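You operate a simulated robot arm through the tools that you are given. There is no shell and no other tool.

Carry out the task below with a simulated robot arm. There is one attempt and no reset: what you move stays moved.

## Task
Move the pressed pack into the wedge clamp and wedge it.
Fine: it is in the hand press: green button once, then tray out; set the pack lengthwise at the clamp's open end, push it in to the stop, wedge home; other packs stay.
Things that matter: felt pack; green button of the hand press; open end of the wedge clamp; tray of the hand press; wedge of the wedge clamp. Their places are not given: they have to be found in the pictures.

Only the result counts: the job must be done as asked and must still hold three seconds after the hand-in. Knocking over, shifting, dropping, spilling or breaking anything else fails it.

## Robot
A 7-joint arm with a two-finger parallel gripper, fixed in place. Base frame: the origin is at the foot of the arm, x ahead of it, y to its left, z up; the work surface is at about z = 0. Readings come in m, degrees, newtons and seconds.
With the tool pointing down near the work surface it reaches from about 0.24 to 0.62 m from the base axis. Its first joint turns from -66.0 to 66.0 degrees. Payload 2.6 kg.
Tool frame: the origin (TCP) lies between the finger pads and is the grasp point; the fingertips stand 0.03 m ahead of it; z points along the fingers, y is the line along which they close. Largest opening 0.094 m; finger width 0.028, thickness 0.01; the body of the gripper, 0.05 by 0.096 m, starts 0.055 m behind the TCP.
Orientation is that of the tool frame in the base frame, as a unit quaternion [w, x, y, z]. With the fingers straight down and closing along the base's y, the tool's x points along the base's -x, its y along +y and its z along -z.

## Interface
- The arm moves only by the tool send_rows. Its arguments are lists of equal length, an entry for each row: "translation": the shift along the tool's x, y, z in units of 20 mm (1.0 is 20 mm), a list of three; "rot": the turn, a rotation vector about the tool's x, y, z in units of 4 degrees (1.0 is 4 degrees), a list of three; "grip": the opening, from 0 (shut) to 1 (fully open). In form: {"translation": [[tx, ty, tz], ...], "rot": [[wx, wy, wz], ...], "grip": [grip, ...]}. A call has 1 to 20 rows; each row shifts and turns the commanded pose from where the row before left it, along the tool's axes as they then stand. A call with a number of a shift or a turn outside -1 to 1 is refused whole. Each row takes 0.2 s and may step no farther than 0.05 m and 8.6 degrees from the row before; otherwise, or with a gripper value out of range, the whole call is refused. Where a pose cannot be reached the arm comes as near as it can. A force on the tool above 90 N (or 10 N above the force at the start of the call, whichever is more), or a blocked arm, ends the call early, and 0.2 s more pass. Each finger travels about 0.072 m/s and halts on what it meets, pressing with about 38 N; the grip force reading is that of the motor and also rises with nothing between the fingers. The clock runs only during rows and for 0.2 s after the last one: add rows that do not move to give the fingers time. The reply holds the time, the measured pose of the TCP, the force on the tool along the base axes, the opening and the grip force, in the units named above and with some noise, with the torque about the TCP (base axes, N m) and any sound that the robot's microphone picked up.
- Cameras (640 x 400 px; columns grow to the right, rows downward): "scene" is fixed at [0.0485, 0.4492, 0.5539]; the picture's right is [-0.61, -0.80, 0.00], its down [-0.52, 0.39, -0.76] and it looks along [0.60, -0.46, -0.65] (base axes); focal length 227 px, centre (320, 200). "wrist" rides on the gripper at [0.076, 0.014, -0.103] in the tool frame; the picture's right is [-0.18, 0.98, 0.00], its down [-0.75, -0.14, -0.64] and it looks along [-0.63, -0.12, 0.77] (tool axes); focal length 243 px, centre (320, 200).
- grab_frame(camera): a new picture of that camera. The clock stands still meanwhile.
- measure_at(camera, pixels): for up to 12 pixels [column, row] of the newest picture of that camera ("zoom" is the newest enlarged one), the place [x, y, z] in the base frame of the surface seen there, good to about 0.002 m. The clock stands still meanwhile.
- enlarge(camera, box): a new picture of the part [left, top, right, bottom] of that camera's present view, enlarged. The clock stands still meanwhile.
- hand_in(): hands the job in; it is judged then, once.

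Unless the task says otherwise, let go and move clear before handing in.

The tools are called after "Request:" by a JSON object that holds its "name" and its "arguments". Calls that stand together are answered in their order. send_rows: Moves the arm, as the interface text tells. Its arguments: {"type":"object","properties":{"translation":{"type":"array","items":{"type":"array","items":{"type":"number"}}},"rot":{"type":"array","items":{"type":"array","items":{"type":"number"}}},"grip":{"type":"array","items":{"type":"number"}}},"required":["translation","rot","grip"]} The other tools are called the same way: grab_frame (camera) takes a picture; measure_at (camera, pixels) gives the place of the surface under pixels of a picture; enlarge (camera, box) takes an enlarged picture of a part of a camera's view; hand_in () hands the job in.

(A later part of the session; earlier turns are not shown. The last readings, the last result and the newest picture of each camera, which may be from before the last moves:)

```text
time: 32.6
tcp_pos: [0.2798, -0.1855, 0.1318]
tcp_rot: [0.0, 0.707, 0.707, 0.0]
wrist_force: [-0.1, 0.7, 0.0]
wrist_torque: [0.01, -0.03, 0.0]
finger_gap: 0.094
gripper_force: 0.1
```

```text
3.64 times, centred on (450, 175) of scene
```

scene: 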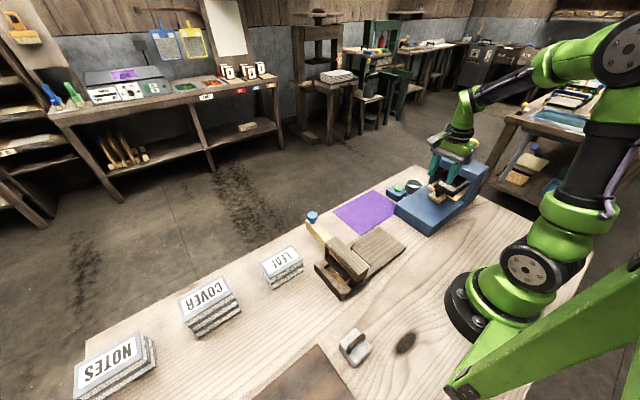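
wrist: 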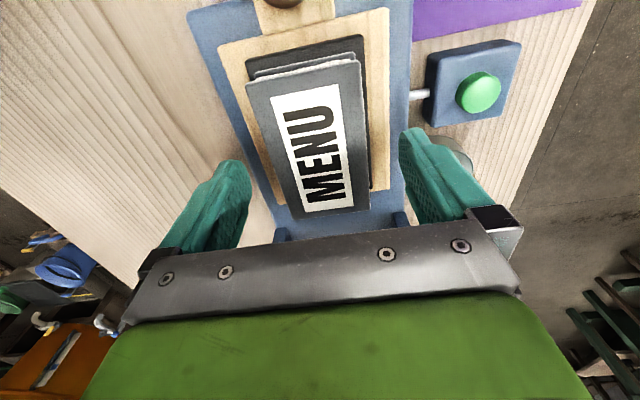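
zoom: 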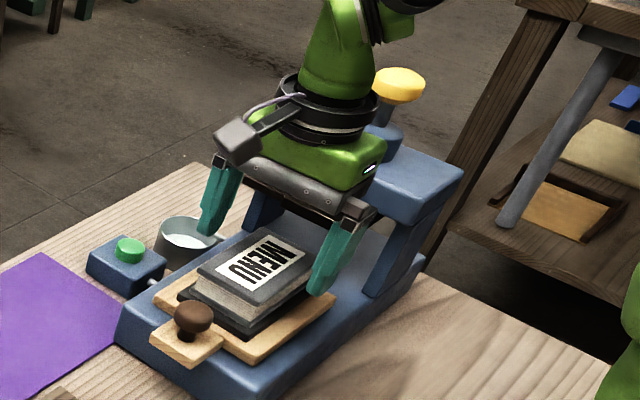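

The fingers straddle the MENU pack symmetrically and are clear of the cup. I'll lower another 27 mm and close on it.

Request:
{"name": "send_rows", "arguments": {"translation": [[0, 0, 0.6], [0, 0, 0.5], [0, 0, 0.25], [0, 0, 0], [0, 0, 0], [0, 0, 0], [0, 0, 0], [0, 0, 0]], "rot": [[0, 0, 0], [0, 0, 0], [0, 0, 0], [0, 0, 0], [0, 0, 0], [0, 0, 0], [0, 0, 0], [0, 0, 0]], "grip": [1, 1, 1, 1, 0.8, 0.6, 0.4, 0.4]}}

Request:
{"name": "enlarge", "arguments": {"camera": "scene", "box": [390, 120, 510, 230]}}

```text
time: 34.4
tcp_pos: [0.2791, -0.1855, 0.1054]
tcp_rot: [0.0, 0.707, 0.707, 0.0]
wrist_force: [-0.5, 0.1, 1.6]
wrist_torque: [0.03, 0.1, -0.04]
finger_gap: 0.0597
gripper_force: 37.9
```

```text
3.64 times, centred on (450, 175) of scene
```

zoom: 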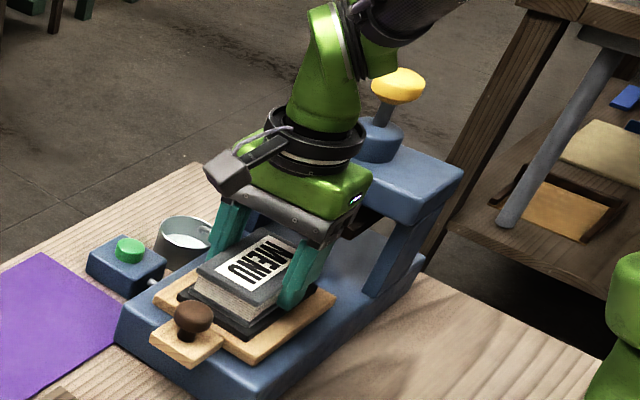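

The pack is gripped with a gap of 0.0597 at 37.9 N. I'll lift it straight up slowly, without touching the knob or the crossbar.

Request:
{"name": "send_rows", "arguments": {"translation": [[0, 0, -0.1], [0, 0, -0.3], [0, 0, -0.5], [0, 0, -0.5], [0, 0, -0.5], [0, 0, -0.5], [0, 0, -0.3], [0, 0, 0]], "rot": [[0, 0, 0], [0, 0, 0], [0, 0, 0], [0, 0, 0], [0, 0, 0], [0, 0, 0], [0, 0, 0], [0, 0, 0]], "grip": [0.4, 0.4, 0.4, 0.4, 0.4, 0.4, 0.4, 0.4]}}

Request:
{"name": "enlarge", "arguments": {"camera": "scene", "box": [390, 100, 510, 230]}}

Request:
{"name": "grab_frame", "arguments": {"camera": "wrist"}}

```text
time: 36.2
tcp_pos: [0.2807, -0.1862, 0.1592]
tcp_rot: [0.0, 0.708, 0.706, 0.0]
wrist_force: [0.4, -0.6, -0.5]
wrist_torque: [0.04, 0.0, -0.02]
finger_gap: 0.0378
gripper_force: 0.0
```

```text
3.08 times, centred on (450, 165) of scene
```

zoom: 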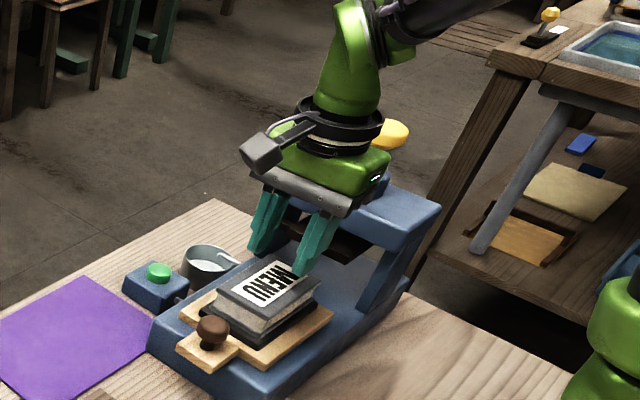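

```text
taken
```

wrist: 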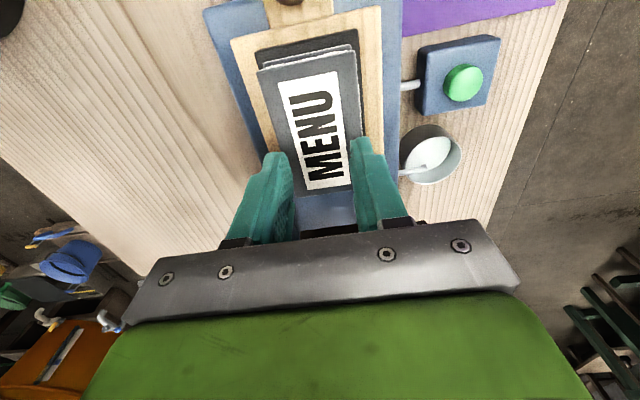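

The fingers slipped off: the gap is now 0.0378 with no force, and the pack is still on the tray. I'll check the pack's present position and its side profile.

Request:
{"name": "enlarge", "arguments": {"camera": "wrist", "box": [220, 10, 400, 210]}}

Request:
{"name": "enlarge", "arguments": {"camera": "scene", "box": [425, 175, 475, 220]}}

```text
2.00 times, centred on (310, 110) of wrist
```

zoom: 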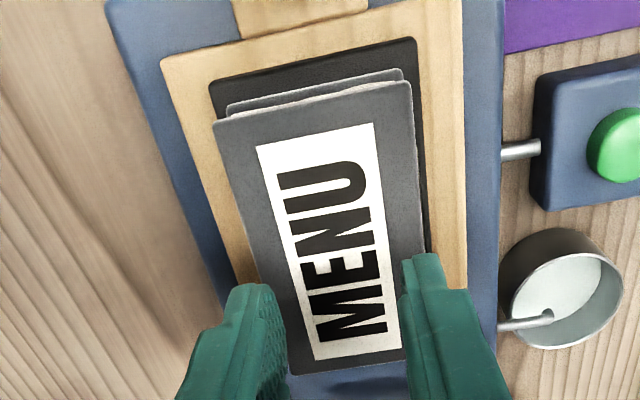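

```text
8.89 times, centred on (450, 198) of scene
```

zoom: 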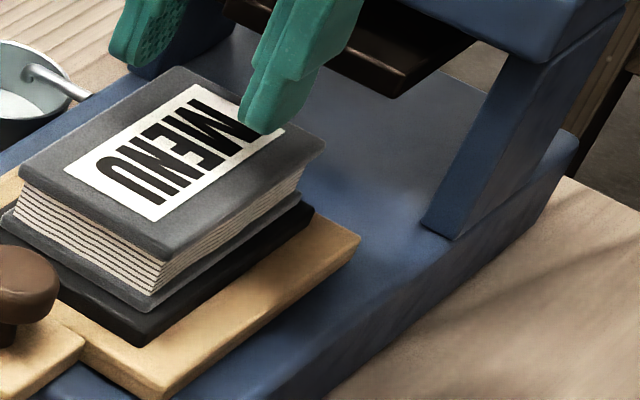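

Request:
{"name": "measure_at", "arguments": {"camera": "zoom", "pixels": [[22, 170], [170, 68], [325, 140], [168, 255], [160, 290], [150, 308], [20, 190], [10, 220], [310, 170], [305, 195], [240, 230], [235, 265]]}}

Request:
{"name": "measure_at", "arguments": {"camera": "wrist", "pixels": [[259, 72], [355, 53], [300, 90], [330, 80], [305, 188], [350, 185], [340, 55], [362, 75], [260, 60]]}}

```text
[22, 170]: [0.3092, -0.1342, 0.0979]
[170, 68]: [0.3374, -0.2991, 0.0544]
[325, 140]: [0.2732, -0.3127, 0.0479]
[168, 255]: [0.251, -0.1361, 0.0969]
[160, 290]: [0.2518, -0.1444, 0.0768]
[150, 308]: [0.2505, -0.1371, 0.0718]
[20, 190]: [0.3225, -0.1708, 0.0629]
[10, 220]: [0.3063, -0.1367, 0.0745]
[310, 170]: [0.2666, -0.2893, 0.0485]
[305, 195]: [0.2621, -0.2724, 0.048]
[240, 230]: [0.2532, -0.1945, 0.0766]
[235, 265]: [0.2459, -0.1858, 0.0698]
```

```text
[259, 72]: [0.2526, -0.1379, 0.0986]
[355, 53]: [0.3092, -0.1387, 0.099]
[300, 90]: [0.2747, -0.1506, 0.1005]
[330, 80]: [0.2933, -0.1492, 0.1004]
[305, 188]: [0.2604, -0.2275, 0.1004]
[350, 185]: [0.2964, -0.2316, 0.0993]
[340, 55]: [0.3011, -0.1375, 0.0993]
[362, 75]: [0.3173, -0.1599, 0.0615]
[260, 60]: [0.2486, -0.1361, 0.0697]
```

The pack hasn't moved and is intact. The pads probably caught only its upper edge, so I'll open, go down closer to the plate (tips at z≈0.072), and grip with the full closing command.

Request:
{"name": "send_rows", "arguments": {"translation": [[0, 0, 0], [0, 0, 0], [0, 0, 0], [0, -0.06, 0.7], [0, 0, 0.7], [0, 0, 0.7], [0, 0, 0.5], [0, 0, 0.25], [0, 0, 0]], "rot": [[0, 0, 0], [0, 0, 0], [0, 0, 0], [0, 0, 0], [0, 0, 0], [0, 0, 0], [0, 0, 0], [0, 0, 0], [0, 0, 0]], "grip": [0.9, 0.9, 0.9, 0.9, 0.9, 0.9, 0.9, 0.9, 0.9]}}

Request:
{"name": "grab_frame", "arguments": {"camera": "wrist"}}

```text
time: 38.2
tcp_pos: [0.2783, -0.1848, 0.1022]
tcp_rot: [0.0, 0.707, 0.707, 0.0]
wrist_force: [0.6, -0.2, 0.3]
wrist_torque: [0.03, 0.02, -0.01]
finger_gap: 0.0846
gripper_force: 0.0
```

```text
taken
```

wrist: 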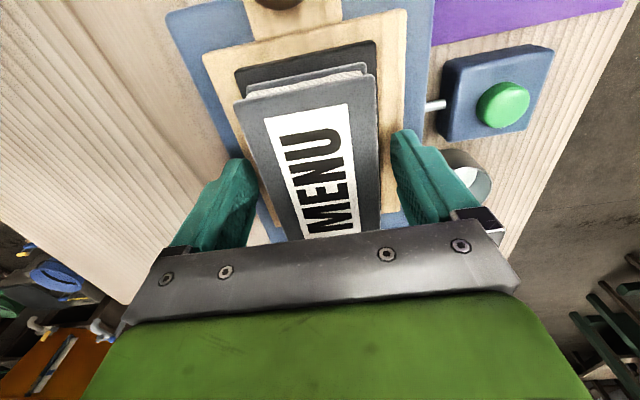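

The fingers are positioned lower around the pack. I'll close fully, let the grip settle, and lift by only a few millimetres to test.

Request:
{"name": "send_rows", "arguments": {"translation": [[0, 0, 0], [0, 0, 0], [0, 0, 0], [0, 0, 0], [0, 0, 0], [0, 0, 0]], "rot": [[0, 0, 0], [0, 0, 0], [0, 0, 0], [0, 0, 0], [0, 0, 0], [0, 0, 0]], "grip": [0, 0, 0, 0, 0, 0]}}

Request:
{"name": "send_rows", "arguments": {"translation": [[0, 0, -0.05], [0, 0, -0.05], [0, 0, -0.05], [0, 0, -0.05], [0, 0, 0]], "rot": [[0, 0, 0], [0, 0, 0], [0, 0, 0], [0, 0, 0], [0, 0, 0]], "grip": [0, 0, 0, 0, 0]}}

Request:
{"name": "enlarge", "arguments": {"camera": "scene", "box": [420, 165, 480, 225]}}

```text
time: 39.6
tcp_pos: [0.2789, -0.1846, 0.1019]
tcp_rot: [0.0, 0.707, 0.707, 0.001]
wrist_force: [0.8, 0.2, -0.3]
wrist_torque: [0.0, 0.0, 0.03]
finger_gap: 0.0639
gripper_force: 38.4
```

```text
time: 40.8
tcp_pos: [0.2797, -0.1847, 0.1066]
tcp_rot: [0.001, 0.707, 0.707, 0.0]
wrist_force: [-0.6, 0.0, -0.8]
wrist_torque: [0.0, 0.01, 0.02]
finger_gap: 0.0639
gripper_force: 38.5
```

```text
6.67 times, centred on (450, 195) of scene
```

zoom: 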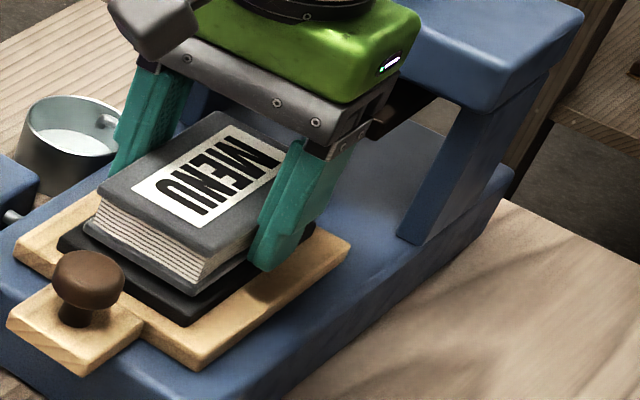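

The grip seems better this time (gap 0.0639). I'll measure whether the pack has risen with the fingers.

Request:
{"name": "measure_at", "arguments": {"camera": "zoom", "pixels": [[120, 185], [190, 215], [215, 160], [150, 170], [205, 262], [195, 285], [185, 310], [110, 225]]}}

Request:
{"name": "grab_frame", "arguments": {"camera": "wrist"}}

```text
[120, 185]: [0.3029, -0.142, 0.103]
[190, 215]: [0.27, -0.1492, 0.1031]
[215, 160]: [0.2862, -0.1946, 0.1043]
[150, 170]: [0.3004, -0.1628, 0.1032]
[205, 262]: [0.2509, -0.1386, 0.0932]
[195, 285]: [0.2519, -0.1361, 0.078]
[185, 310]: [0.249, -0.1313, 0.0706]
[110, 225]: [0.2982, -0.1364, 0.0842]
```

```text
taken
```

wrist: 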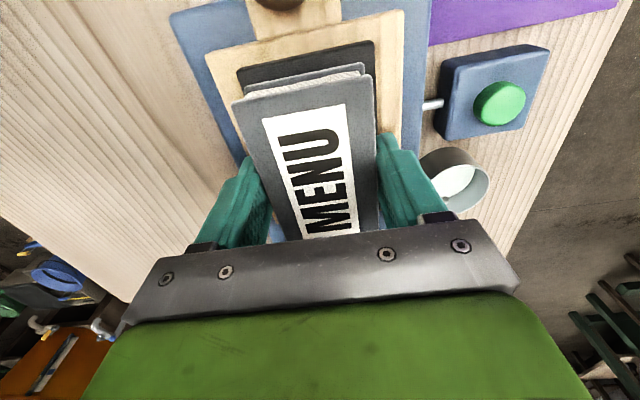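

The pack's top is now at z≈0.1035, so it has risen about 3–4 mm with the fingers. I'll keep lifting slowly.

Request:
{"name": "send_rows", "arguments": {"translation": [[0, 0, -0.05], [0, 0, -0.08], [0, 0, -0.1], [0, 0, -0.1], [0, 0, -0.1], [0, 0, -0.1], [0, 0, -0.1], [0, 0, -0.1], [0, 0, -0.1], [0, 0, 0]], "rot": [[0, 0, 0], [0, 0, 0], [0, 0, 0], [0, 0, 0], [0, 0, 0], [0, 0, 0], [0, 0, 0], [0, 0, 0], [0, 0, 0], [0, 0, 0]], "grip": [0, 0, 0, 0, 0, 0, 0, 0, 0, 0]}}

Request:
{"name": "enlarge", "arguments": {"camera": "scene", "box": [420, 165, 480, 225]}}

Request:
{"name": "grab_frame", "arguments": {"camera": "wrist"}}

```text
time: 43.0
tcp_pos: [0.2785, -0.1836, 0.1251]
tcp_rot: [0.001, 0.708, 0.706, 0.0]
wrist_force: [-0.2, 0.4, -0.9]
wrist_torque: [-0.01, 0.01, 0.01]
finger_gap: 0.0638
gripper_force: 38.2
```

```text
6.67 times, centred on (450, 195) of scene
```

zoom: 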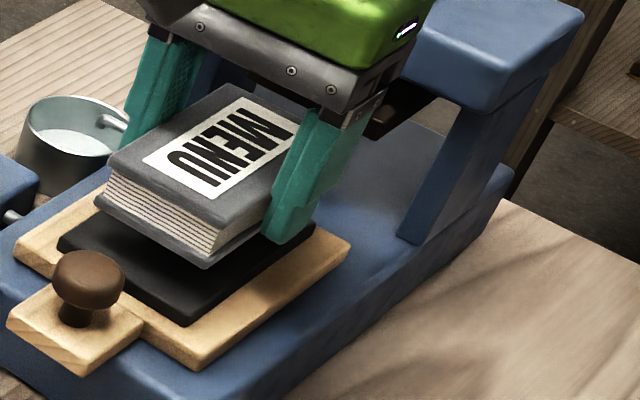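

```text
taken
```

wrist: 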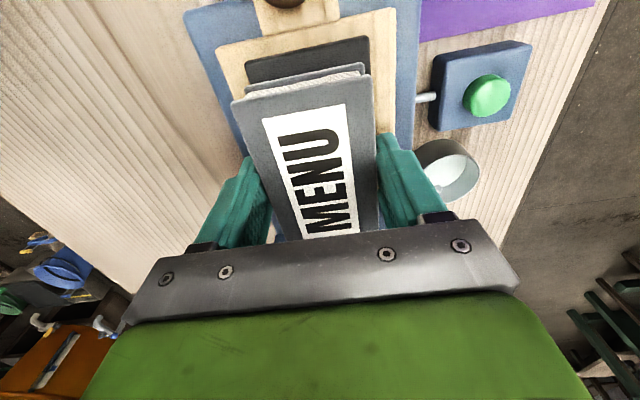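

The pack is clear of the plate and held steadily. I'll raise it another 40 mm to clear the knob.

Request:
{"name": "send_rows", "arguments": {"translation": [[0, 0, -0.1], [0, 0, -0.2], [0, 0, -0.25], [0, 0, -0.25], [0, 0, -0.25], [0, 0, -0.25], [0, 0, -0.25], [0, 0, -0.25], [0, 0, -0.15], [0, 0, -0.05], [0, 0, 0]], "rot": [[0, 0, 0], [0, 0, 0], [0, 0, 0], [0, 0, 0], [0, 0, 0], [0, 0, 0], [0, 0, 0], [0, 0, 0], [0, 0, 0], [0, 0, 0], [0, 0, 0]], "grip": [0, 0, 0, 0, 0, 0, 0, 0, 0, 0, 0]}}

Request:
{"name": "send_rows", "arguments": {"translation": [[0.1, 0, 0], [0.2, 0, 0], [0.3, 0, 0], [0.4, 0, 0], [0.4, 0, 0], [0.4, 0, 0], [0.4, 0, 0], [0.4, 0, 0], [0.4, 0, 0], [0.4, 0, 0], [0.4, 0, 0], [0.4, 0, 0], [0.4, 0, 0], [0.4, 0, 0], [0.4, 0, 0], [0.3, 0, 0], [0.2, 0, 0], [0.1, 0, 0], [0, 0, 0]], "rot": [[0, 0, 0], [0, 0, 0], [0, 0, 0], [0, 0, 0], [0, 0, 0], [0, 0, 0], [0, 0, 0], [0, 0, 0], [0, 0, 0], [0, 0, 0], [0, 0, 0], [0, 0, 0], [0, 0, 0], [0, 0, 0], [0, 0, 0], [0, 0, 0], [0, 0, 0], [0, 0, 0], [0, 0, 0]], "grip": [0, 0, 0, 0, 0, 0, 0, 0, 0, 0, 0, 0, 0, 0, 0, 0, 0, 0, 0]}}

Request:
{"name": "grab_frame", "arguments": {"camera": "scene"}}

Request:
{"name": "grab_frame", "arguments": {"camera": "wrist"}}

```text
time: 45.4
tcp_pos: [0.2788, -0.1839, 0.1645]
tcp_rot: [0.0, 0.707, 0.707, 0.0]
wrist_force: [-0.1, 0.3, -1.3]
wrist_torque: [-0.01, -0.02, -0.03]
finger_gap: 0.0642
gripper_force: 38.1
```

```text
time: 49.4
tcp_pos: [0.2794, -0.0649, 0.1627]
tcp_rot: [0.0, 0.707, 0.707, 0.0]
wrist_force: [-0.2, -0.3, -1.6]
wrist_torque: [-0.01, -0.02, -0.01]
finger_gap: 0.064
gripper_force: 38.3
```

```text
taken
```

scene: 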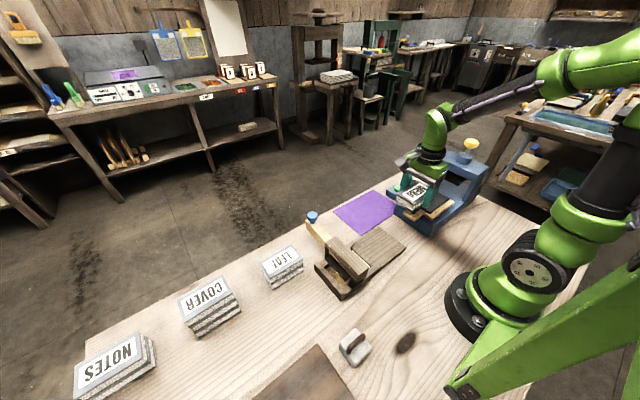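

```text
taken
```

wrist: 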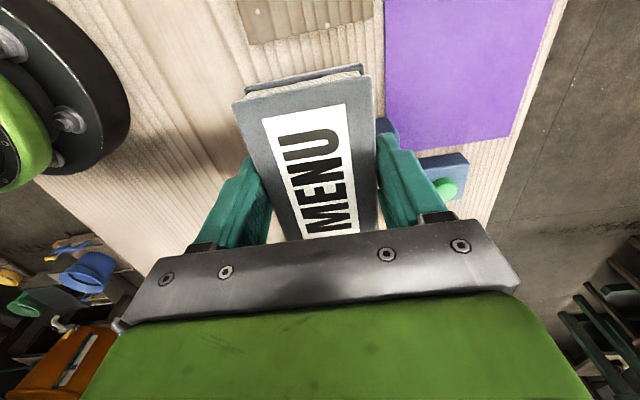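

The pack is still held steadily and is now past the press. I'll carry it on to above the clamp's platform (y≈0.045).

Request:
{"name": "send_rows", "arguments": {"translation": [[0.1, 0, 0], [0.2, 0, 0], [0.3, 0, 0], [0.4, 0, 0], [0.4, 0, 0], [0.4, 0, 0], [0.4, 0, 0], [0.4, 0, 0], [0.4, 0, 0], [0.4, 0, 0], [0.4, 0, 0], [0.4, 0, 0], [0.4, 0, 0], [0.4, 0, 0], [0.3, 0, 0], [0.15, 0, 0], [0.05, 0, 0], [0, 0, 0]], "rot": [[0, 0, 0], [0, 0, 0], [0, 0, 0], [0, 0, 0], [0, 0, 0], [0, 0, 0], [0, 0, 0], [0, 0, 0], [0, 0, 0], [0, 0, 0], [0, 0, 0], [0, 0, 0], [0, 0, 0], [0, 0, 0], [0, 0, 0], [0, 0, 0], [0, 0, 0], [0, 0, 0]], "grip": [0, 0, 0, 0, 0, 0, 0, 0, 0, 0, 0, 0, 0, 0, 0, 0, 0, 0]}}

Request:
{"name": "grab_frame", "arguments": {"camera": "scene"}}

Request:
{"name": "grab_frame", "arguments": {"camera": "wrist"}}

Request:
{"name": "enlarge", "arguments": {"camera": "scene", "box": [300, 160, 450, 310]}}

```text
time: 53.2
tcp_pos: [0.279, 0.0468, 0.1629]
tcp_rot: [0.001, 0.707, 0.707, 0.0]
wrist_force: [-0.1, 0.4, -1.7]
wrist_torque: [0.03, -0.01, 0.0]
finger_gap: 0.0637
gripper_force: 37.6
```

```text
taken
```

scene: 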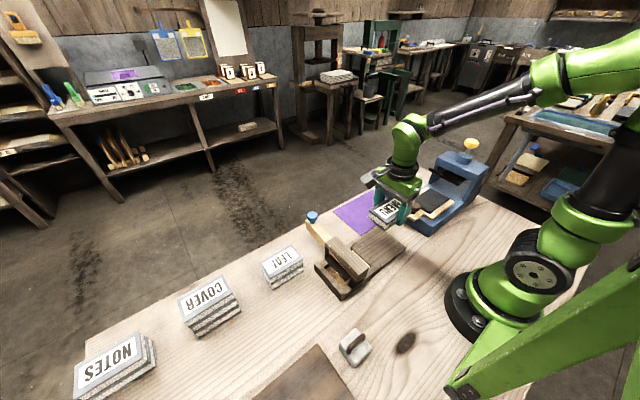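

```text
taken
```

wrist: 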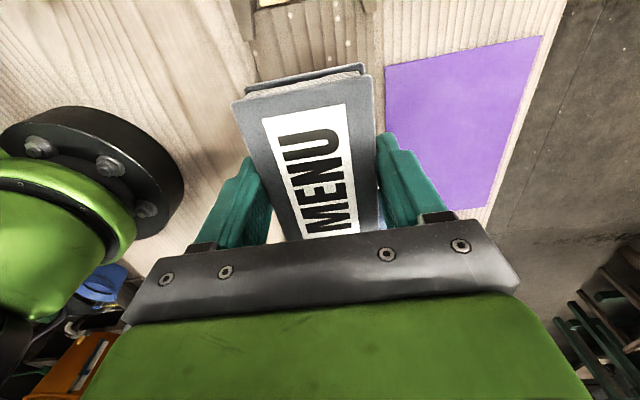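

```text
2.67 times, centred on (375, 235) of scene
```

zoom: 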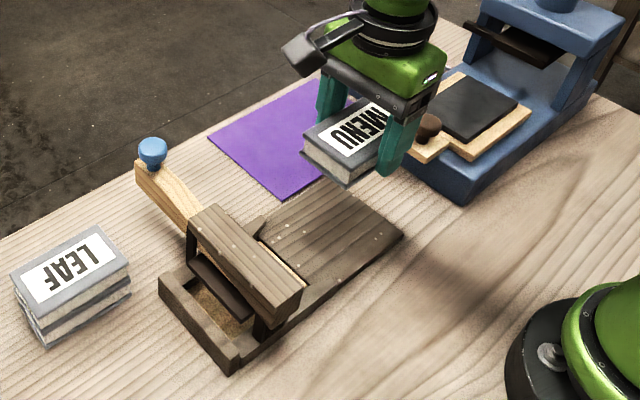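

The pack hangs above the platform, aligned with the clamp in x and spanning about y 0.000 to 0.093. I'll lower it slowly toward the platform top at z≈0.010.

Request:
{"name": "send_rows", "arguments": {"translation": [[0, 0.03, 0.2], [0, 0, 0.4], [0, 0, 0.5], [0, 0, 0.5], [0, 0, 0.5], [0, 0, 0.5], [0, 0, 0.5], [0, 0, 0.5], [0, 0, 0.5], [0, 0, 0.5], [0, 0, 0.4], [0, 0, 0.3], [0, 0, 0.2], [0, 0, 0.1], [0, 0, 0]], "rot": [[0, 0, 0], [0, 0, 0], [0, 0, 0], [0, 0, 0], [0, 0, 0], [0, 0, 0], [0, 0, 0], [0, 0, 0], [0, 0, 0], [0, 0, 0], [0, 0, 0], [0, 0, 0], [0, 0, 0], [0, 0, 0], [0, 0, 0]], "grip": [0, 0, 0, 0, 0, 0, 0, 0, 0, 0, 0, 0, 0, 0, 0]}}

Request:
{"name": "enlarge", "arguments": {"camera": "scene", "box": [320, 160, 440, 300]}}

Request:
{"name": "grab_frame", "arguments": {"camera": "wrist"}}

```text
time: 56.4
tcp_pos: [0.2791, 0.0461, 0.0504]
tcp_rot: [0.0, 0.707, 0.707, 0.0]
wrist_force: [-0.2, 0.7, -1.7]
wrist_torque: [0.01, 0.0, 0.0]
finger_gap: 0.0639
gripper_force: 37.9
```

```text
2.86 times, centred on (380, 230) of scene
```

zoom: 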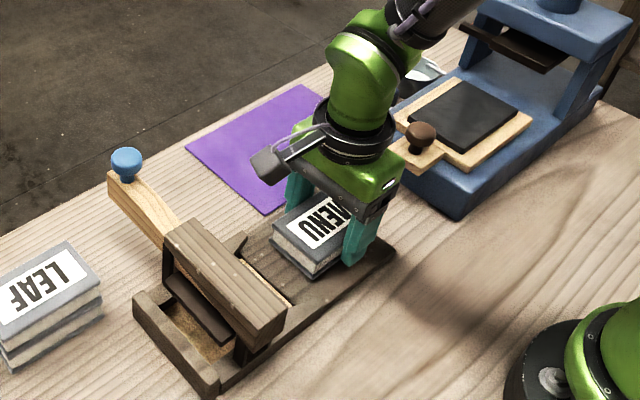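

```text
taken
```

wrist: 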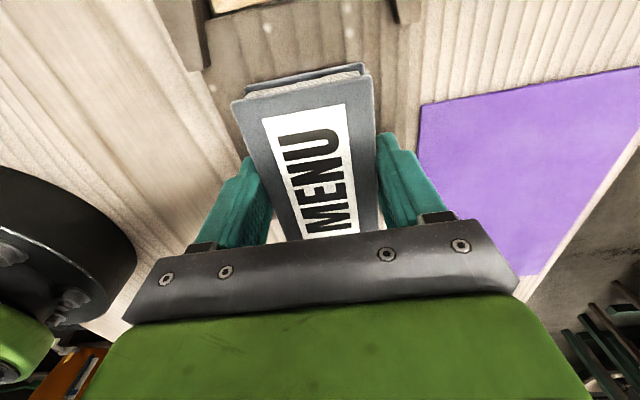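

The pack is about 7 mm above the platform between the approach lines. I'll measure the cheeks and pack edges from this view.

Request:
{"name": "measure_at", "arguments": {"camera": "wrist", "pixels": [[207, 60], [190, 65], [212, 10], [395, 20], [415, 20], [250, 12], [247, 90], [365, 70], [300, 90], [320, 50], [225, 90], [385, 60]]}}

```text
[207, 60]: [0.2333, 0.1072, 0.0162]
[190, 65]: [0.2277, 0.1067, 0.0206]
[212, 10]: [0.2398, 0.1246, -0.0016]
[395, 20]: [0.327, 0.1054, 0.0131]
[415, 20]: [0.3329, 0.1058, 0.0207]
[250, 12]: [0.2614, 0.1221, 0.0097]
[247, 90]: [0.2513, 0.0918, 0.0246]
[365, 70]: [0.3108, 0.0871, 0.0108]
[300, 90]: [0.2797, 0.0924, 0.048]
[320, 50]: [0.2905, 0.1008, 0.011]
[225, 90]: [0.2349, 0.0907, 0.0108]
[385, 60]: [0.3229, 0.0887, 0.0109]
```

The pack's front is at y≈0.092, ahead of the cheeks at y≈0.106, and its bottom is at about z≈0.018. I'll lower it the last 7 mm.

Request:
{"name": "send_rows", "arguments": {"translation": [[0, 0, 0.1], [0, 0, 0.1], [0, 0, 0.1], [0, 0, 0.05], [0, 0, 0]], "rot": [[0, 0, 0], [0, 0, 0], [0, 0, 0], [0, 0, 0], [0, 0, 0]], "grip": [0, 0, 0, 0, 0]}}

Request:
{"name": "enlarge", "arguments": {"camera": "scene", "box": [350, 190, 420, 270]}}

```text
time: 57.6
tcp_pos: [0.2806, 0.0455, 0.0441]
tcp_rot: [0.0, 0.707, 0.707, 0.0]
wrist_force: [-0.4, -0.3, 2.0]
wrist_torque: [0.0, 0.14, -0.03]
finger_gap: 0.0642
gripper_force: 38.0
```

```text
5.00 times, centred on (385, 230) of scene
```

zoom: 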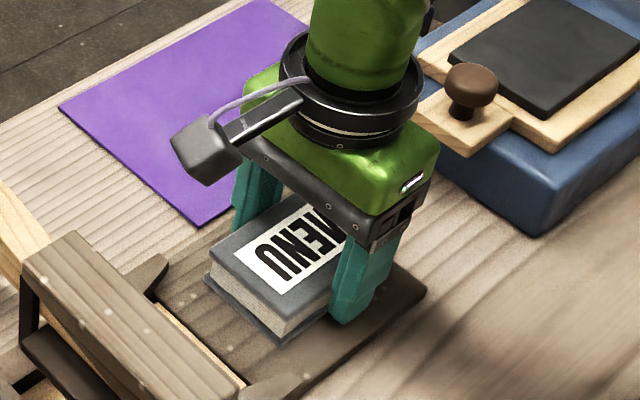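

The vertical force changed from -1.7 to +2.0 N, so the pack is resting on the platform. I'll open moderately and rise.

Request:
{"name": "send_rows", "arguments": {"translation": [[0, 0, 0], [0, 0, 0], [0, 0, 0], [0, 0, -0.3], [0, 0, -0.7], [0, 0, -0.9], [0, 0, -0.9], [0, 0, -0.5], [0, 0, 0]], "rot": [[0, 0, 0], [0, 0, 0], [0, 0, 0], [0, 0, 0], [0, 0, 0], [0, 0, 0], [0, 0, 0], [0, 0, 0], [0, 0, 0]], "grip": [0.8, 0.85, 0.85, 0.85, 0.85, 0.85, 0.85, 0.85, 0.85]}}

Request:
{"name": "grab_frame", "arguments": {"camera": "wrist"}}

Request:
{"name": "enlarge", "arguments": {"camera": "scene", "box": [310, 190, 420, 310]}}

```text
time: 59.6
tcp_pos: [0.2802, 0.0452, 0.1103]
tcp_rot: [0.0, 0.707, 0.707, 0.0]
wrist_force: [-0.9, -0.1, 0.7]
wrist_torque: [-0.01, 0.0, -0.02]
finger_gap: 0.08
gripper_force: 0.1
```

```text
taken
```

wrist: 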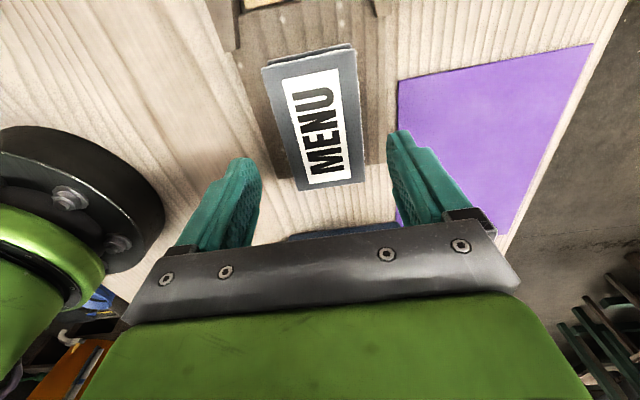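

```text
3.33 times, centred on (365, 250) of scene
```

zoom: 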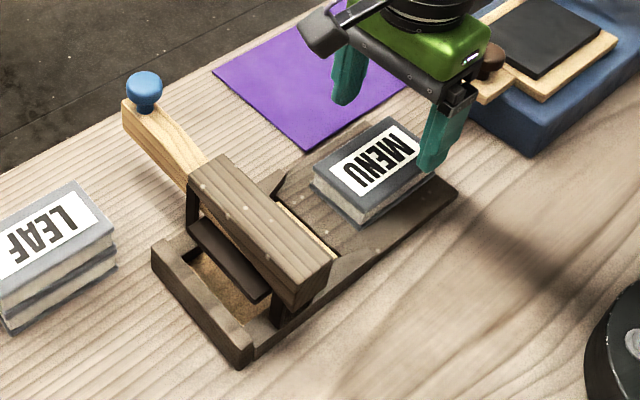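

Request:
{"name": "measure_at", "arguments": {"camera": "wrist", "pixels": [[263, 68], [354, 50], [300, 188], [362, 180], [310, 100], [330, 150], [330, 187], [270, 95], [359, 90]]}}

Request:
{"name": "enlarge", "arguments": {"camera": "wrist", "box": [200, 0, 420, 200]}}

```text
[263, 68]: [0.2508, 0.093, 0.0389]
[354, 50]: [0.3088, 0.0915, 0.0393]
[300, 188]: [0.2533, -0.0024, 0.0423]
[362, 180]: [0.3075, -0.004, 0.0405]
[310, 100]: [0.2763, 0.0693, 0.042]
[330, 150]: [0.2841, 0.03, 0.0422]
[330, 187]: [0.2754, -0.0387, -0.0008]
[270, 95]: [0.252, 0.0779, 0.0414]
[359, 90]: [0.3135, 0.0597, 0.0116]
```

```text
2.00 times, centred on (310, 100) of wrist
```

zoom: 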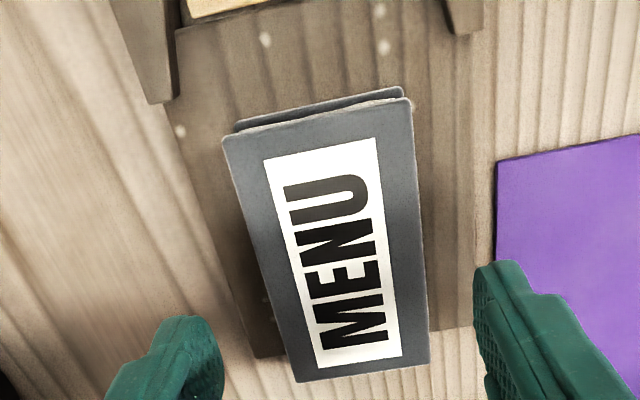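

The pack sits straight on the platform at x 0.2515–0.308, y -0.003–0.093, with its top at z≈0.041. I'll move the fingers behind it (y≈-0.032), narrowed to about a 25 mm gap, and stay high for now.

Request:
{"name": "send_rows", "arguments": {"translation": [[-0.3, 0, -0.5], [-0.7, 0, -0.3], [-0.7, 0, 0], [-0.7, 0, 0], [-0.7, 0, 0], [-0.6, 0, 0], [-0.2, 0, 0], [0, 0, 0]], "rot": [[0, 0, 0], [0, 0, 0], [0, 0, 0], [0, 0, 0], [0, 0, 0], [0, 0, 0], [0, 0, 0], [0, 0, 0]], "grip": [0.6, 0.4, 0.27, 0.27, 0.27, 0.27, 0.27, 0.27]}}

Request:
{"name": "grab_frame", "arguments": {"camera": "wrist"}}

Request:
{"name": "enlarge", "arguments": {"camera": "scene", "box": [330, 150, 450, 280]}}

```text
time: 61.4
tcp_pos: [0.2777, -0.0321, 0.1267]
tcp_rot: [0.001, 0.707, 0.707, 0.0]
wrist_force: [-0.2, 0.5, 0.4]
wrist_torque: [0.02, -0.03, 0.02]
finger_gap: 0.0253
gripper_force: 0.0
```

```text
taken
```

wrist: 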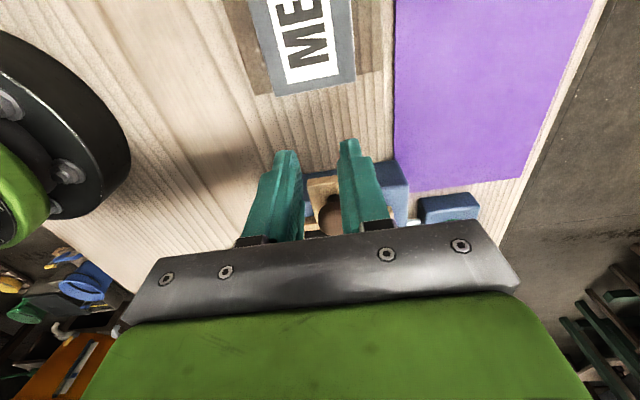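

```text
3.08 times, centred on (390, 215) of scene
```

zoom: 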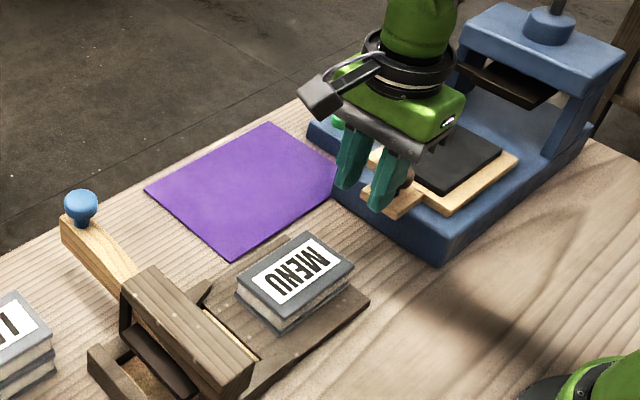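

I'm behind the pack, with the press knob visible at (330,215). I'll check the knob's distance before going down.

Request:
{"name": "measure_at", "arguments": {"camera": "wrist", "pixels": [[330, 212], [322, 180], [325, 183], [300, 90], [340, 80], [315, 85], [315, 92], [290, 165], [330, 150]]}}

```text
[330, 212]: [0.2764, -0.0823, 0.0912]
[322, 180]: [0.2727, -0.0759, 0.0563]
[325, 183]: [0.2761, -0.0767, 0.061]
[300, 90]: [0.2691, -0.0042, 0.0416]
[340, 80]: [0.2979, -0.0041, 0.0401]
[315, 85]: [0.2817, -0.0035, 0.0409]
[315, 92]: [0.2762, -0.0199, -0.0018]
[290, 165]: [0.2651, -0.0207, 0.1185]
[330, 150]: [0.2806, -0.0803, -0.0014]
```

The knob's front is at y≈-0.069 and the pack's rear is at -0.004, so the fingers (y -0.046 to -0.018) fit between them. I'll go down to the push height with the tips at z≈0.019.

Request:
{"name": "send_rows", "arguments": {"translation": [[0, 0.1, 0.6], [0, 0, 0.8], [0, 0, 0.8], [0, 0, 0.8], [0, 0, 0.6], [0, 0, 0.28], [0, 0, 0]], "rot": [[0, 0, 0], [0, 0, 0], [0, 0, 0], [0, 0, 0], [0, 0, 0], [0, 0, 0], [0, 0, 0]], "grip": [0.27, 0.27, 0.27, 0.27, 0.27, 0.27, 0.27]}}

Request:
{"name": "grab_frame", "arguments": {"camera": "wrist"}}

Request:
{"name": "enlarge", "arguments": {"camera": "scene", "box": [330, 150, 450, 280]}}

```text
time: 63.0
tcp_pos: [0.2821, -0.0325, 0.0483]
tcp_rot: [0.001, 0.707, 0.707, 0.0]
wrist_force: [-0.1, 0.0, 0.2]
wrist_torque: [-0.03, -0.02, 0.02]
finger_gap: 0.0253
gripper_force: 0.1
```

```text
taken
```

wrist: 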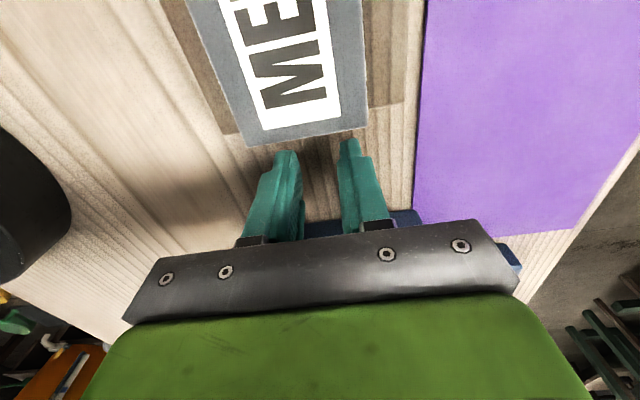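

```text
3.08 times, centred on (390, 215) of scene
```

zoom: 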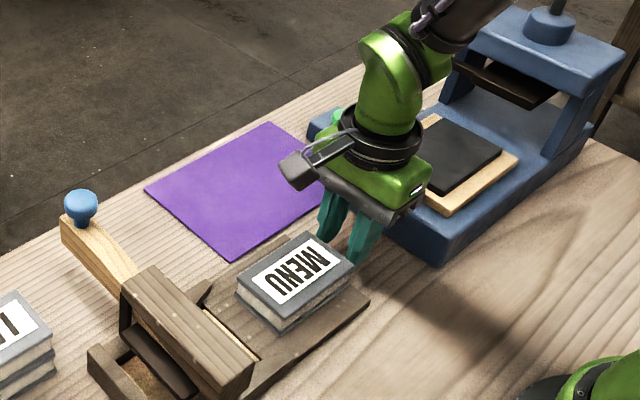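

The fingers are aligned behind the pack at the right height. I'll push it along +y slowly, and pause as its front enters the cheeks.

Request:
{"name": "send_rows", "arguments": {"translation": [[0.2, 0, 0], [0.25, 0, 0], [0.25, 0, 0], [0.25, 0, 0], [0.25, 0, 0], [0.25, 0, 0], [0.25, 0, 0], [0.25, 0, 0], [0.25, 0, 0], [0.25, 0, 0], [0.25, 0, 0], [0.25, 0, 0], [0.15, 0, 0], [0, 0, 0]], "rot": [[0, 0, 0], [0, 0, 0], [0, 0, 0], [0, 0, 0], [0, 0, 0], [0, 0, 0], [0, 0, 0], [0, 0, 0], [0, 0, 0], [0, 0, 0], [0, 0, 0], [0, 0, 0], [0, 0, 0], [0, 0, 0]], "grip": [0.27, 0.27, 0.27, 0.27, 0.27, 0.27, 0.27, 0.27, 0.27, 0.27, 0.27, 0.27, 0.27, 0.27]}}

Request:
{"name": "grab_frame", "arguments": {"camera": "wrist"}}

Request:
{"name": "enlarge", "arguments": {"camera": "scene", "box": [310, 180, 420, 305]}}

```text
time: 66.0
tcp_pos: [0.2809, 0.0289, 0.0482]
tcp_rot: [0.0, 0.708, 0.707, 0.0]
wrist_force: [-0.4, -0.7, -0.9]
wrist_torque: [0.01, -0.01, -0.02]
finger_gap: 0.0253
gripper_force: 0.1
```

```text
taken
```

wrist: 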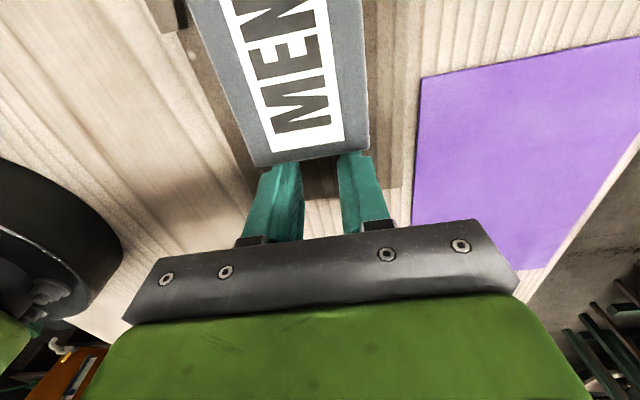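

```text
3.20 times, centred on (365, 242) of scene
```

zoom: 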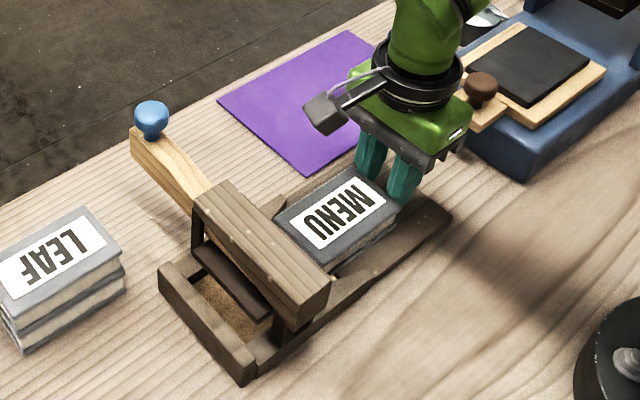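

The pack slides straight and is entering the cheeks with little force. I'll continue slowly toward the stop.

Request:
{"name": "measure_at", "arguments": {"camera": "wrist", "pixels": [[260, 160], [360, 145], [310, 150]]}}

Request:
{"name": "send_rows", "arguments": {"translation": [[0.2, 0, 0], [0.25, 0, 0], [0.25, 0, 0], [0.25, 0, 0], [0.25, 0, 0], [0.25, 0, 0], [0.25, 0, 0], [0.25, 0, 0], [0.25, 0, 0], [0.25, 0, 0], [0.25, 0, 0], [0.25, 0, 0], [0.15, 0, 0], [0, 0, 0]], "rot": [[0, 0, 0], [0, 0, 0], [0, 0, 0], [0, 0, 0], [0, 0, 0], [0, 0, 0], [0, 0, 0], [0, 0, 0], [0, 0, 0], [0, 0, 0], [0, 0, 0], [0, 0, 0], [0, 0, 0], [0, 0, 0]], "grip": [0.27, 0.27, 0.27, 0.27, 0.27, 0.27, 0.27, 0.27, 0.27, 0.27, 0.27, 0.27, 0.27, 0.27]}}

Request:
{"name": "grab_frame", "arguments": {"camera": "wrist"}}

Request:
{"name": "enlarge", "arguments": {"camera": "scene", "box": [310, 180, 420, 305]}}

```text
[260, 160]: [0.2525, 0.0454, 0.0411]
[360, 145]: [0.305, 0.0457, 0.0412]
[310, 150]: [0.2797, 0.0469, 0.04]
```

```text
time: 69.0
tcp_pos: [0.2816, 0.0905, 0.0475]
tcp_rot: [0.0, 0.708, 0.707, 0.0]
wrist_force: [0.3, -0.5, 0.3]
wrist_torque: [0.0, 0.01, -0.02]
finger_gap: 0.0256
gripper_force: 0.1
```

```text
taken
```

wrist: 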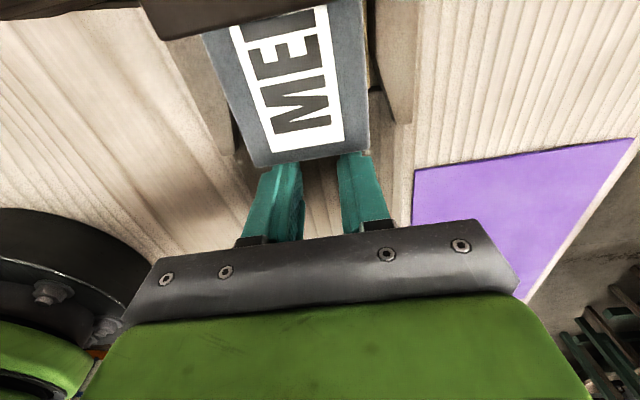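

```text
3.20 times, centred on (365, 242) of scene
```

zoom: 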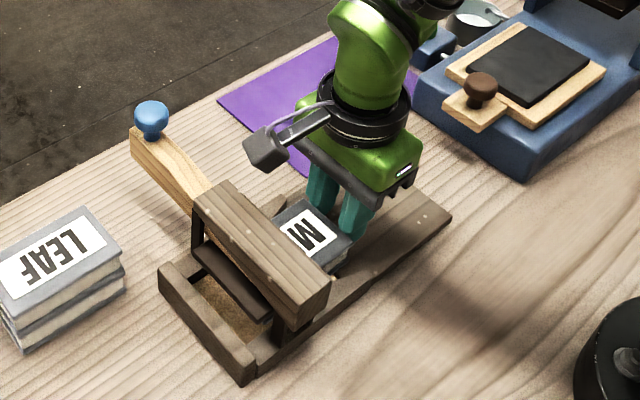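

The pack's rear is at y≈0.107, so about 25 mm remain to the stop. I'll push in finer steps and watch for a rise in the y force.

Request:
{"name": "send_rows", "arguments": {"translation": [[0.15, 0, 0], [0.2, 0, 0], [0.2, 0, 0], [0.2, 0, 0], [0.15, 0, 0], [0.1, 0, 0], [0, 0, 0]], "rot": [[0, 0, 0], [0, 0, 0], [0, 0, 0], [0, 0, 0], [0, 0, 0], [0, 0, 0], [0, 0, 0]], "grip": [0.27, 0.27, 0.27, 0.27, 0.27, 0.27, 0.27]}}

Request:
{"name": "enlarge", "arguments": {"camera": "scene", "box": [305, 225, 375, 305]}}

```text
time: 70.6
tcp_pos: [0.2821, 0.1115, 0.0488]
tcp_rot: [0.0, 0.707, 0.707, 0.0]
wrist_force: [-0.1, -0.3, 0.3]
wrist_torque: [0.04, 0.01, 0.01]
finger_gap: 0.0255
gripper_force: 0.0
```

```text
5.00 times, centred on (340, 265) of scene
```

zoom: 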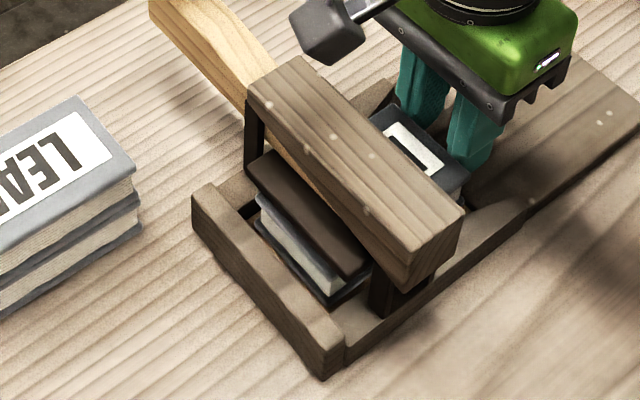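

The pack's nose is visible past the jaw at about (310,280), close to the stop. I'll continue in 1.5–2 mm steps until contact.

Request:
{"name": "send_rows", "arguments": {"translation": [[0.08, 0, 0], [0.08, 0, 0], [0.08, 0, 0], [0.08, 0, 0], [0, 0, 0]], "rot": [[0, 0, 0], [0, 0, 0], [0, 0, 0], [0, 0, 0], [0, 0, 0]], "grip": [0.27, 0.27, 0.27, 0.27, 0.27]}}

Request:
{"name": "enlarge", "arguments": {"camera": "scene", "box": [305, 225, 375, 305]}}

```text
time: 71.8
tcp_pos: [0.2817, 0.1182, 0.0484]
tcp_rot: [0.0, 0.708, 0.707, 0.001]
wrist_force: [-1.4, 0.5, 0.4]
wrist_torque: [-0.03, 0.05, -0.03]
finger_gap: 0.0253
gripper_force: 0.1
```

```text
5.00 times, centred on (340, 265) of scene
```

zoom: 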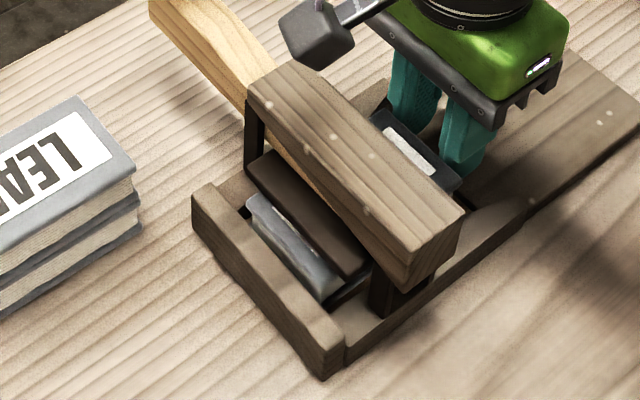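

The pack is now near the end wall but no contact force shows yet. I'll push on a few more millimetres.

Request:
{"name": "send_rows", "arguments": {"translation": [[0.06, 0, 0], [0.06, 0, 0], [0.06, 0, 0], [0.06, 0, 0], [0, 0, 0]], "rot": [[0, 0, 0], [0, 0, 0], [0, 0, 0], [0, 0, 0], [0, 0, 0]], "grip": [0.27, 0.27, 0.27, 0.27, 0.27]}}

Request:
{"name": "enlarge", "arguments": {"camera": "scene", "box": [305, 225, 375, 305]}}

```text
time: 73.0
tcp_pos: [0.2824, 0.1213, 0.0486]
tcp_rot: [0.0, 0.708, 0.706, -0.001]
wrist_force: [-0.1, -6.8, 2.0]
wrist_torque: [-0.08, -0.01, 0.04]
finger_gap: 0.0254
gripper_force: 0.0
```

```text
5.00 times, centred on (340, 265) of scene
```

zoom: 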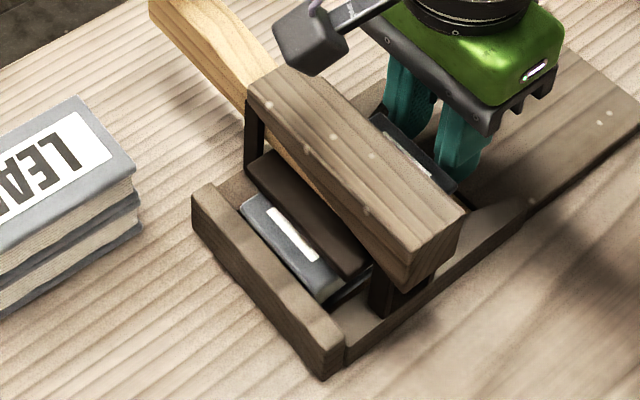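

A reaction of -6.8 N along y indicates the stop. I'll press slightly more to confirm the force climbs without movement.

Request:
{"name": "send_rows", "arguments": {"translation": [[0.07, 0, 0], [0.07, 0, 0], [0, 0, 0]], "rot": [[0, 0, 0], [0, 0, 0], [0, 0, 0]], "grip": [0.27, 0.27, 0.27]}}

Request:
{"name": "enlarge", "arguments": {"camera": "scene", "box": [315, 245, 365, 305]}}

```text
time: 73.8
tcp_pos: [0.2815, 0.1228, 0.0475]
tcp_rot: [0.001, 0.708, 0.706, -0.001]
wrist_force: [-2.8, -34.6, 10.1]
wrist_torque: [-0.35, 0.02, 0.23]
finger_gap: 0.0254
gripper_force: 0.0
```

```text
6.67 times, centred on (340, 275) of scene
```

zoom: 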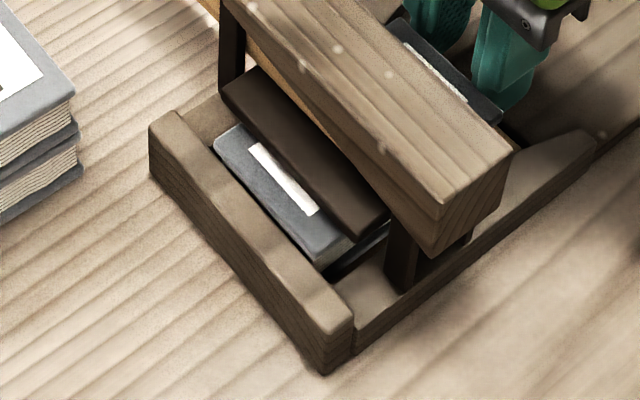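

The force rose to -34.6 N with almost no travel, so the pack is against the stop. I'll measure the pack's nose and the stop, then back the fingers off in -y.

Request:
{"name": "measure_at", "arguments": {"camera": "zoom", "pixels": [[225, 145], [318, 258], [270, 200], [200, 150], [330, 300], [150, 130], [330, 360], [250, 90], [480, 100], [425, 40]]}}

Request:
{"name": "send_rows", "arguments": {"translation": [[-0.1, 0, 0], [-0.3, 0, 0], [-0.5, 0, 0], [-0.7, 0, 0], [-0.7, 0, 0], [-0.5, 0, -0.3], [0, 0, -0.8], [0, 0, -0.9], [0, 0, -0.9], [0, 0, -0.9], [0, 0, -0.9], [0, 0, 0]], "rot": [[0, 0, 0], [0, 0, 0], [0, 0, 0], [0, 0, 0], [0, 0, 0], [0, 0, 0], [0, 0, 0], [0, 0, 0], [0, 0, 0], [0, 0, 0], [0, 0, 0], [0, 0, 0]], "grip": [0.27, 0.27, 0.27, 0.27, 0.27, 0.27, 0.27, 0.27, 0.27, 0.27, 0.27, 0.27]}}

Request:
{"name": "grab_frame", "arguments": {"camera": "wrist"}}

Request:
{"name": "enlarge", "arguments": {"camera": "scene", "box": [300, 195, 400, 305]}}

```text
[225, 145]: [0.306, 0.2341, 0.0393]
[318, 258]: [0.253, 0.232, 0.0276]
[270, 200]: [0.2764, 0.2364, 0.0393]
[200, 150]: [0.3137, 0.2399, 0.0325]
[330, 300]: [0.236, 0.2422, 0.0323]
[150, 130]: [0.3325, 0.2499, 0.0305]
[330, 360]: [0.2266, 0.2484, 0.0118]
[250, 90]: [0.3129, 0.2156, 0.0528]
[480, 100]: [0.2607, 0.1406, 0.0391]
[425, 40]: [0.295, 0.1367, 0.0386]
```

```text
time: 76.4
tcp_pos: [0.2828, 0.0695, 0.1427]
tcp_rot: [0.0, 0.707, 0.708, 0.001]
wrist_force: [0.5, 0.4, -0.1]
wrist_torque: [0.02, -0.03, 0.02]
finger_gap: 0.0253
gripper_force: 0.0
```

```text
taken
```

wrist: 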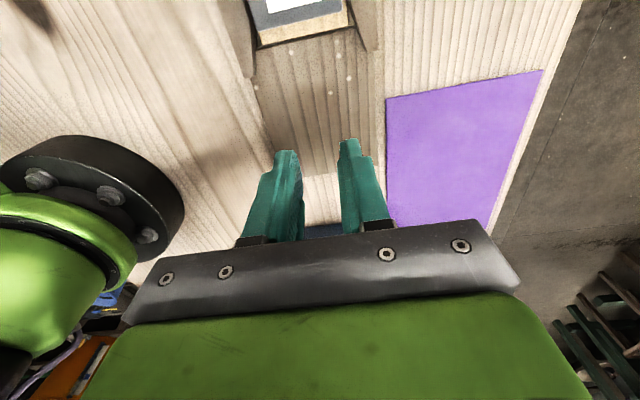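

```text
3.64 times, centred on (350, 250) of scene
```

zoom: 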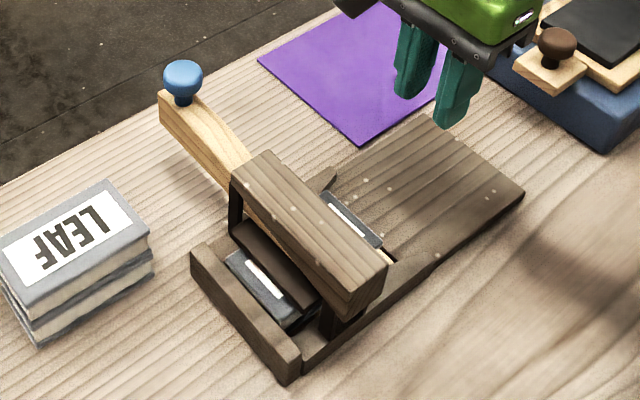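

The pack's nose is at y≈0.2355 against the stop, and its rear is at y≈0.14. Next I'll measure the wedge, its knob and the nearby LEAF pack.

Request:
{"name": "enlarge", "arguments": {"camera": "scene", "box": [295, 205, 355, 265]}}

```text
6.67 times, centred on (325, 235) of scene
```

zoom: 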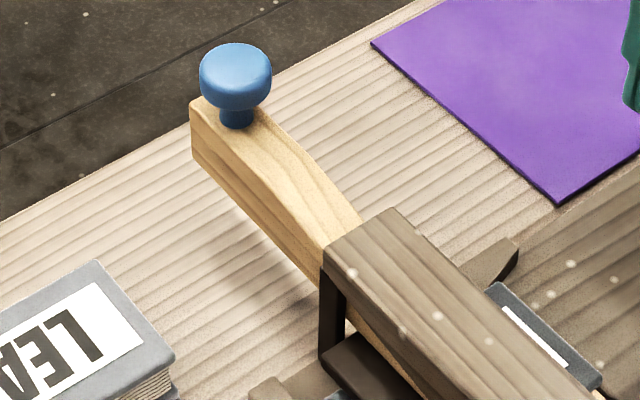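

Request:
{"name": "measure_at", "arguments": {"camera": "zoom", "pixels": [[235, 60], [205, 75], [268, 80], [193, 105], [197, 125], [193, 152], [240, 140], [320, 240], [310, 265], [270, 120], [350, 225], [100, 265]]}}

Request:
{"name": "measure_at", "arguments": {"camera": "scene", "pixels": [[300, 262], [291, 247], [262, 264], [311, 222], [335, 210], [316, 217]]}}

```text
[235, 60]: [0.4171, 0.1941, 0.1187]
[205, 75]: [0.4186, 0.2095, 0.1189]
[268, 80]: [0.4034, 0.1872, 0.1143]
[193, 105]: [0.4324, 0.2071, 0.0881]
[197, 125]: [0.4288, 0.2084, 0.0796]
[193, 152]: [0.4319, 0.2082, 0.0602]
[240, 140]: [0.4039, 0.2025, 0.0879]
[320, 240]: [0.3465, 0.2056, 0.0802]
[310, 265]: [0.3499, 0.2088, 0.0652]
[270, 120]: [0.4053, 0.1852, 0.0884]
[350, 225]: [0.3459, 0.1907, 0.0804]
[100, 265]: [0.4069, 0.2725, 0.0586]
```

```text
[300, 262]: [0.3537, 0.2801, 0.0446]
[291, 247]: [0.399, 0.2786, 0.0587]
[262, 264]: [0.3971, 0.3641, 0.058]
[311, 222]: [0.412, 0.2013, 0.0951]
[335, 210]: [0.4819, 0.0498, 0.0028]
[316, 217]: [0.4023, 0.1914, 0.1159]
```

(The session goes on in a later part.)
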